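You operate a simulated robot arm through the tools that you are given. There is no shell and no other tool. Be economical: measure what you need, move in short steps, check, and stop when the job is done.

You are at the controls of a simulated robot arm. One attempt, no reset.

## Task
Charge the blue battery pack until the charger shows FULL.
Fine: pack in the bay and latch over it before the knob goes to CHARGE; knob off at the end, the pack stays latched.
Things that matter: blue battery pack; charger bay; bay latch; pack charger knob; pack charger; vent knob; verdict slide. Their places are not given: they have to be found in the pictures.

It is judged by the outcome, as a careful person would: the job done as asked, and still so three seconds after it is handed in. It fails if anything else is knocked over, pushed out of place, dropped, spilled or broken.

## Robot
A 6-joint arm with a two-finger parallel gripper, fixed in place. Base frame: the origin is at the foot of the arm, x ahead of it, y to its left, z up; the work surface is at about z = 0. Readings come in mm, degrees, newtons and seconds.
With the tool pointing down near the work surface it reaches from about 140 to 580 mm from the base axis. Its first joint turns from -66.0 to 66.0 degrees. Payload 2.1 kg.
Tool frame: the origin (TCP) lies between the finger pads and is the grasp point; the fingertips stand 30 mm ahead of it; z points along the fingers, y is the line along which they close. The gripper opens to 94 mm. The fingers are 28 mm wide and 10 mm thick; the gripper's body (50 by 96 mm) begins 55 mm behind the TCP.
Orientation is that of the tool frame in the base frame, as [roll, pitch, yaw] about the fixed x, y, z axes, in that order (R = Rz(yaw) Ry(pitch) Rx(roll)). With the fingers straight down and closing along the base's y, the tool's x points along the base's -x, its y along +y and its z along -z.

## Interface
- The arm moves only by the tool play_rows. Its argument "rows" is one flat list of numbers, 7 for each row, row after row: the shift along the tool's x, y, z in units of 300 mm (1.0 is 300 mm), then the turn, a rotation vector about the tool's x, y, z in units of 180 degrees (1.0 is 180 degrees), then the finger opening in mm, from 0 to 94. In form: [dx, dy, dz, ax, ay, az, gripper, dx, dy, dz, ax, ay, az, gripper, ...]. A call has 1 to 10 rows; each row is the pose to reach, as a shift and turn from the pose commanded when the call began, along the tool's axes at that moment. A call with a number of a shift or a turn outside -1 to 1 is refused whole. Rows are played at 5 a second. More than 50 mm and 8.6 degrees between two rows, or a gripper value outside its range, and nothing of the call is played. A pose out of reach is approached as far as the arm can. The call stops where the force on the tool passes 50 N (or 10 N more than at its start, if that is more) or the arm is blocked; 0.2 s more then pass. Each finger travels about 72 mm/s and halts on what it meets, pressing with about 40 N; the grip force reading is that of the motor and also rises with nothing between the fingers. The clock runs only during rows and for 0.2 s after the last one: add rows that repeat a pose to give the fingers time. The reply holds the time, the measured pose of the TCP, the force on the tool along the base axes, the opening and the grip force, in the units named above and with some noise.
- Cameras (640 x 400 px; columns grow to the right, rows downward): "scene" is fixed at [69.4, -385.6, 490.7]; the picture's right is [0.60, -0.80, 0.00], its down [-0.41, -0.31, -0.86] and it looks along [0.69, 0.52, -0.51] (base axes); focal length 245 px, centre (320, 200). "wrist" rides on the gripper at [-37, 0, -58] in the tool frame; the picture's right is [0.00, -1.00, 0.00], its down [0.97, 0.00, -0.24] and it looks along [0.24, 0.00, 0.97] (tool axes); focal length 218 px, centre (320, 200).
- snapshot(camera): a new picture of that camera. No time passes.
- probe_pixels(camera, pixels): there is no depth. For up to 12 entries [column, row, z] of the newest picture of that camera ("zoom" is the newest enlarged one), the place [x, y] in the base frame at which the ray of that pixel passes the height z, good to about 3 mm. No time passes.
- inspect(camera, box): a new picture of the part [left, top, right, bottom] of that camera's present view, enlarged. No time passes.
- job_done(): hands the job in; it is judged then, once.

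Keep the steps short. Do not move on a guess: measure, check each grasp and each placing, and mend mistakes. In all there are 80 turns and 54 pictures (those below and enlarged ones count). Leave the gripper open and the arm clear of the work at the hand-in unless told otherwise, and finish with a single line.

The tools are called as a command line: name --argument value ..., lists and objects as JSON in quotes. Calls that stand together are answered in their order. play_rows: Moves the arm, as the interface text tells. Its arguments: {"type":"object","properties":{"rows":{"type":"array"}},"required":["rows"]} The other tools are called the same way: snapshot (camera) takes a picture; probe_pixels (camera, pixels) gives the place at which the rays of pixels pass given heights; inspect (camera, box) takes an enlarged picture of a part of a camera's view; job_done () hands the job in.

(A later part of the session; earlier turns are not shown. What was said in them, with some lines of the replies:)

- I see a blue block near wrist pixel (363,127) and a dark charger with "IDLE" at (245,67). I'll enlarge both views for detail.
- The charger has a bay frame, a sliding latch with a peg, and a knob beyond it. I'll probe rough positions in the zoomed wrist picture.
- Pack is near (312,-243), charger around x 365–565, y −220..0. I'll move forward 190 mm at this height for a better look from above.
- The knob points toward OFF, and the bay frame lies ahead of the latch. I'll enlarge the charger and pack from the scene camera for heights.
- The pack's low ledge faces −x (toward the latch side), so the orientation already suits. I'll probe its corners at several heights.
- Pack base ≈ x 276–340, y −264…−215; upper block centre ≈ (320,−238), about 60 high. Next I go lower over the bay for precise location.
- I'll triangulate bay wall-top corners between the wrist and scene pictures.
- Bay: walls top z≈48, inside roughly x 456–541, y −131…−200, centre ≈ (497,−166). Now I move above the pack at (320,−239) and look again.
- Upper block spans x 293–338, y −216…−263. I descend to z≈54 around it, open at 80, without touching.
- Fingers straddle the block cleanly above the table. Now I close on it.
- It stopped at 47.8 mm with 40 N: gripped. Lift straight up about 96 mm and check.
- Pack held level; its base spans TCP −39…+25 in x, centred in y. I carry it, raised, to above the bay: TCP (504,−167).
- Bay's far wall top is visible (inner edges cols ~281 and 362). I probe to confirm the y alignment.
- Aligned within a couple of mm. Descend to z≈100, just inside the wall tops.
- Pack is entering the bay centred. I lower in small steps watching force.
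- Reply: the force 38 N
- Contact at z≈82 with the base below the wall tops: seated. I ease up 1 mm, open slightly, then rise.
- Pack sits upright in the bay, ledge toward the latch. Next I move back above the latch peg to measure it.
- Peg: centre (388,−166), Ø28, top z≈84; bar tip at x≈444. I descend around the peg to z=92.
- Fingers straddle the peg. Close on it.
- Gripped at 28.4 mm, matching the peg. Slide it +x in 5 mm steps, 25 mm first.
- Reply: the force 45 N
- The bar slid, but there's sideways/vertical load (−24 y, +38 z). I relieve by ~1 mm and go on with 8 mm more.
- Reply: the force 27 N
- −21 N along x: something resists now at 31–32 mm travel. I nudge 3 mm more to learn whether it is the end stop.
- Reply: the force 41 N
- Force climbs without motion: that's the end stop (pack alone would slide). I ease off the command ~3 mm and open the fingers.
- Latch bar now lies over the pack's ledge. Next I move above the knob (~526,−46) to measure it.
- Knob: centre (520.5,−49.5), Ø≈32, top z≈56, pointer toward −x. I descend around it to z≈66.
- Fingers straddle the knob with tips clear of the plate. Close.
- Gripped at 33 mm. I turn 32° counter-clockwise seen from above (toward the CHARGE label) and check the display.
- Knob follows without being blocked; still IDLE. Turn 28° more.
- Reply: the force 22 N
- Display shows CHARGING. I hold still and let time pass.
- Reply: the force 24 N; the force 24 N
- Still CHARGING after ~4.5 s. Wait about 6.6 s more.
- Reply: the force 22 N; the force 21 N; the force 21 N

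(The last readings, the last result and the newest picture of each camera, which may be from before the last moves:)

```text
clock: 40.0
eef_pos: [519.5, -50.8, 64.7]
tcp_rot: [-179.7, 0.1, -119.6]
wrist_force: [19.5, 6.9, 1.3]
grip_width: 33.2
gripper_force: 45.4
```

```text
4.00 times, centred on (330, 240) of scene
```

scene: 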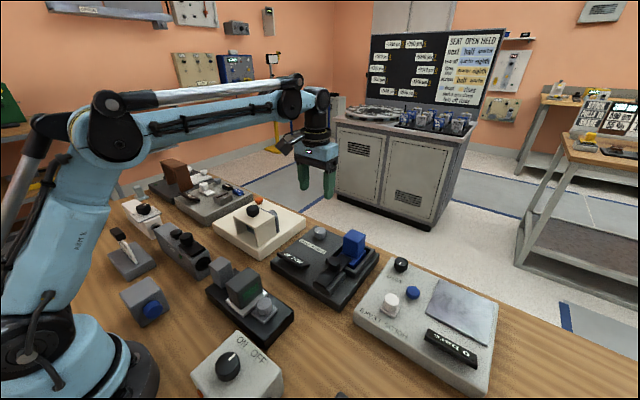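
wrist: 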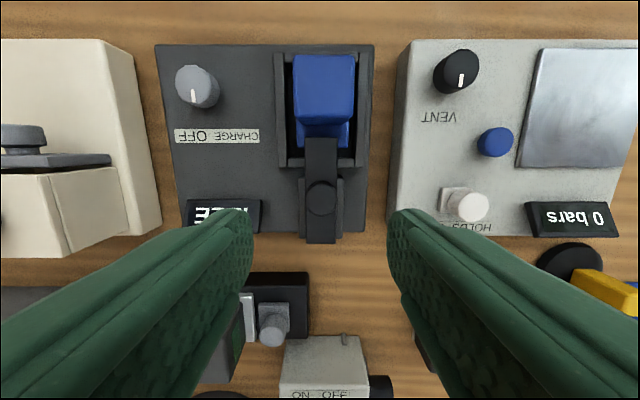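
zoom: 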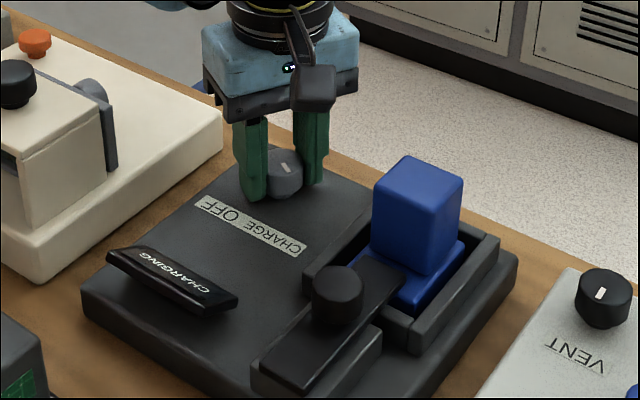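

Still CHARGING at 40 s. Wait another ~11 s.

play_rows --rows '[0, 0, 0, 0, 0, 0, 24, 0, 0, 0, 0, 0, 0, 24, 0, 0, 0, 0, 0, 0, 24, 0, 0, 0, 0, 0, 0, 24, 0, 0, 0, 0, 0, 0, 24, 0, 0, 0, 0, 0, 0, 24, 0, 0, 0, 0, 0, 0, 24, 0, 0, 0, 0, 0, 0, 24, 0, 0, 0, 0, 0, 0, 24, 0, 0, 0, 0, 0, 0, 24]'

play_rows --rows '[0, 0, 0, 0, 0, 0, 24, 0, 0, 0, 0, 0, 0, 24, 0, 0, 0, 0, 0, 0, 24, 0, 0, 0, 0, 0, 0, 24, 0, 0, 0, 0, 0, 0, 24, 0, 0, 0, 0, 0, 0, 24, 0, 0, 0, 0, 0, 0, 24, 0, 0, 0, 0, 0, 0, 24, 0, 0, 0, 0, 0, 0, 24, 0, 0, 0, 0, 0, 0, 24]'

inspect --camera "scene" --box '[280, 190, 380, 290]'

play_rows --rows '[0, 0, 0, 0, 0, 0, 24, 0, 0, 0, 0, 0, 0, 24, 0, 0, 0, 0, 0, 0, 24, 0, 0, 0, 0, 0, 0, 24, 0, 0, 0, 0, 0, 0, 24, 0, 0, 0, 0, 0, 0, 24, 0, 0, 0, 0, 0, 0, 24, 0, 0, 0, 0, 0, 0, 24, 0, 0, 0, 0, 0, 0, 24, 0, 0, 0, 0, 0, 0, 24]'

play_rows --rows '[0, 0, 0, 0, 0, 0, 24, 0, 0, 0, 0, 0, 0, 24, 0, 0, 0, 0, 0, 0, 24, 0, 0, 0, 0, 0, 0, 24, 0, 0, 0, 0, 0, 0, 24, 0, 0, 0, 0, 0, 0, 24, 0, 0, 0, 0, 0, 0, 24, 0, 0, 0, 0, 0, 0, 24, 0, 0, 0, 0, 0, 0, 24, 0, 0, 0, 0, 0, 0, 24]'

inspect --camera "scene" --box '[280, 190, 380, 290]'

```text
clock: 42.2
eef_pos: [518.9, -51.0, 64.5]
tcp_rot: [-179.7, 0.2, -119.7]
wrist_force: [18.5, 4.4, 0.9]
grip_width: 33.4
gripper_force: 45.0
```

```text
clock: 44.4
eef_pos: [520.5, -52.0, 63.7]
tcp_rot: [-179.6, 0.1, -119.8]
wrist_force: [17.1, 1.9, 0.4]
grip_width: 33.4
gripper_force: 44.8
```

```text
4.00 times, centred on (330, 240) of scene
```

zoom: 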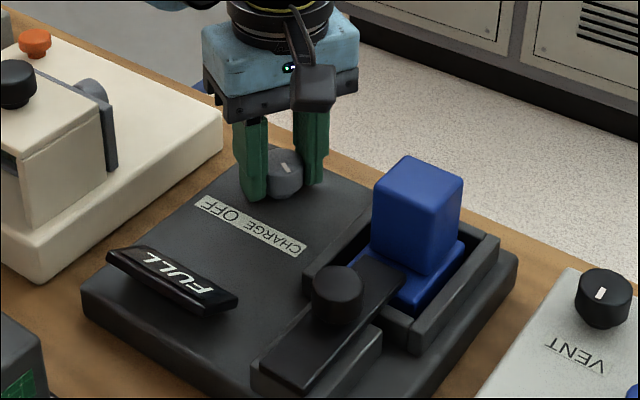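

```text
clock: 46.6
eef_pos: [519.8, -50.6, 63.7]
tcp_rot: [-179.7, 0.1, -119.7]
wrist_force: [16.5, -0.5, -0.3]
grip_width: 33.3
gripper_force: 45.5
```

```text
clock: 48.8
eef_pos: [518.3, -50.6, 62.9]
tcp_rot: [-179.6, 0.0, -119.7]
wrist_force: [16.8, -2.9, -0.4]
grip_width: 33.3
gripper_force: 45.4
```

```text
4.00 times, centred on (330, 240) of scene
```

zoom: 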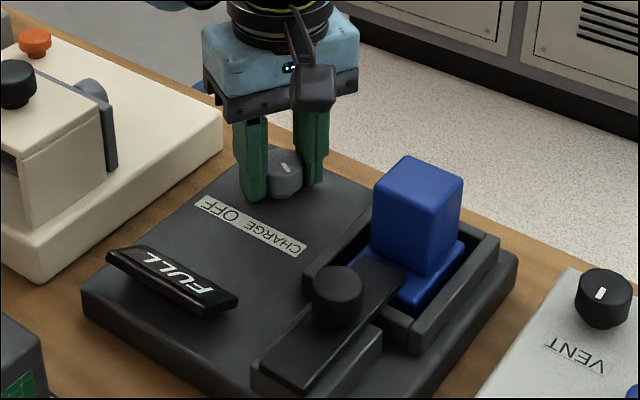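

FULL is shown. Now I turn the knob back 60° clockwise (from above) to OFF.

play_rows --rows '[0, 0, 0, 0, 0, 0.045, 24, 0, 0, 0, 0, 0, 0.09, 24, 0, 0, 0, 0, 0, 0.135, 24, 0, 0, 0, 0, 0, 0.18, 24, 0, 0, 0, 0, 0, 0.225, 24, 0, 0, 0, 0, 0, 0.27, 24, 0, 0, 0, 0, 0, 0.305, 24, 0, 0, 0, 0, 0, 0.335, 24, 0, 0, 0, 0, 0, 0.335, 24]'

inspect --camera "scene" --box '[280, 190, 380, 290]'

```text
clock: 50.8
eef_pos: [518.1, -49.7, 63.9]
tcp_rot: [-180.0, 0.1, -180.0]
wrist_force: [9.1, 8.8, -4.2]
grip_width: 33.5
gripper_force: 45.3
```

```text
4.00 times, centred on (330, 240) of scene
```

zoom: 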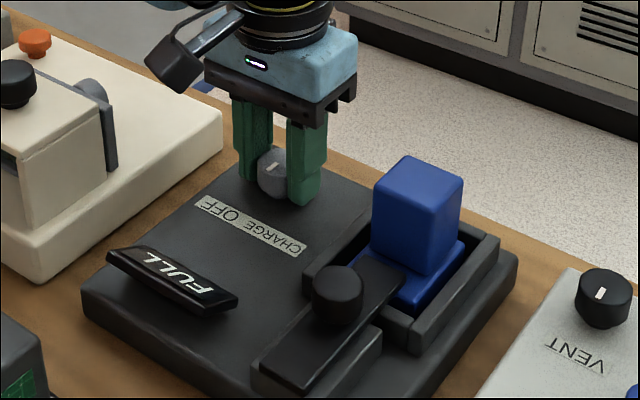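

Pointer is back as at the start. Open, rise straight up, and inspect from above.

play_rows --rows '[0, 0, 0, 0, 0, 0, 40, 0, 0, 0, 0, 0, 0, 56, 0, 0, 0, 0, 0, 0, 56, 0, 0, -0.1, 0, 0, 0, 56, 0, 0, -0.25, 0, 0, 0, 56, 0, 0, -0.4, 0, 0, 0, 70, 0.04, 0, -0.53, 0, 0, 0, 80, 0.04, 0, -0.53, 0, 0, 0, 80]'

snapshot --camera "wrist"

snapshot --camera "scene"

inspect --camera "wrist" --box '[260, 80, 420, 240]'

```text
clock: 52.6
eef_pos: [506.8, -50.0, 225.6]
tcp_rot: [-179.9, 0.1, -180.0]
wrist_force: [-0.2, -0.1, -0.5]
grip_width: 80.1
gripper_force: 0.0
```

```text
13 pictures are left
```

wrist: 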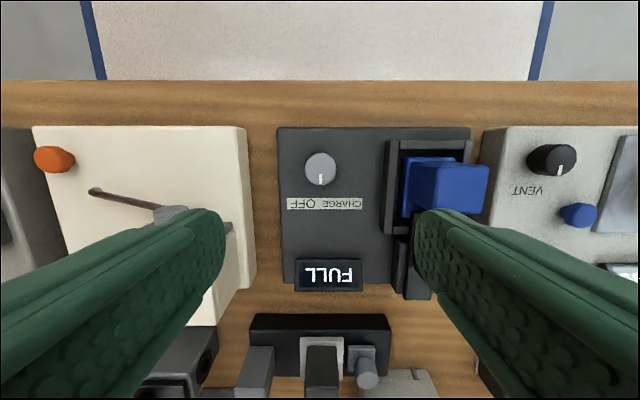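

```text
12 pictures are left
```

scene: 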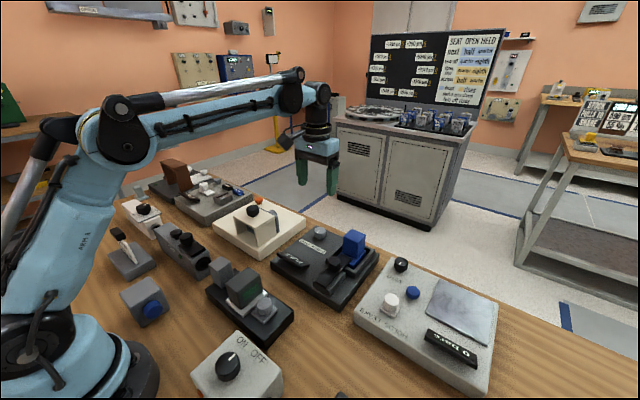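

```text
2.50 times, centred on (340, 160) of wrist
```

zoom: 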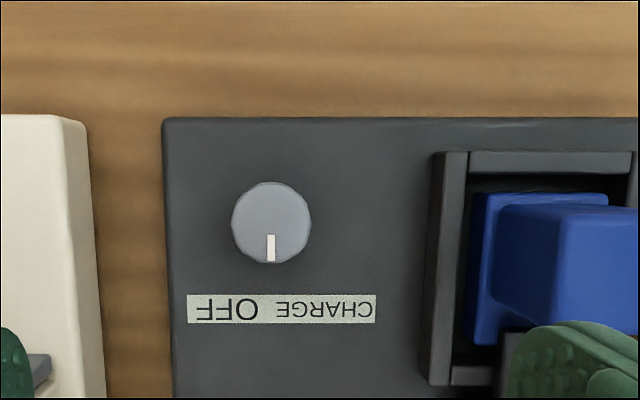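

The knob points as it did at OFF, the display reads FULL, the pack is latched, and nothing else has moved. The gripper is open and clear, so I'm handing in.

job_done

```text
The job is handed in.
```

The blue pack is charged: the charger shows FULL, the knob is back at OFF, and the pack is still latched in the bay.
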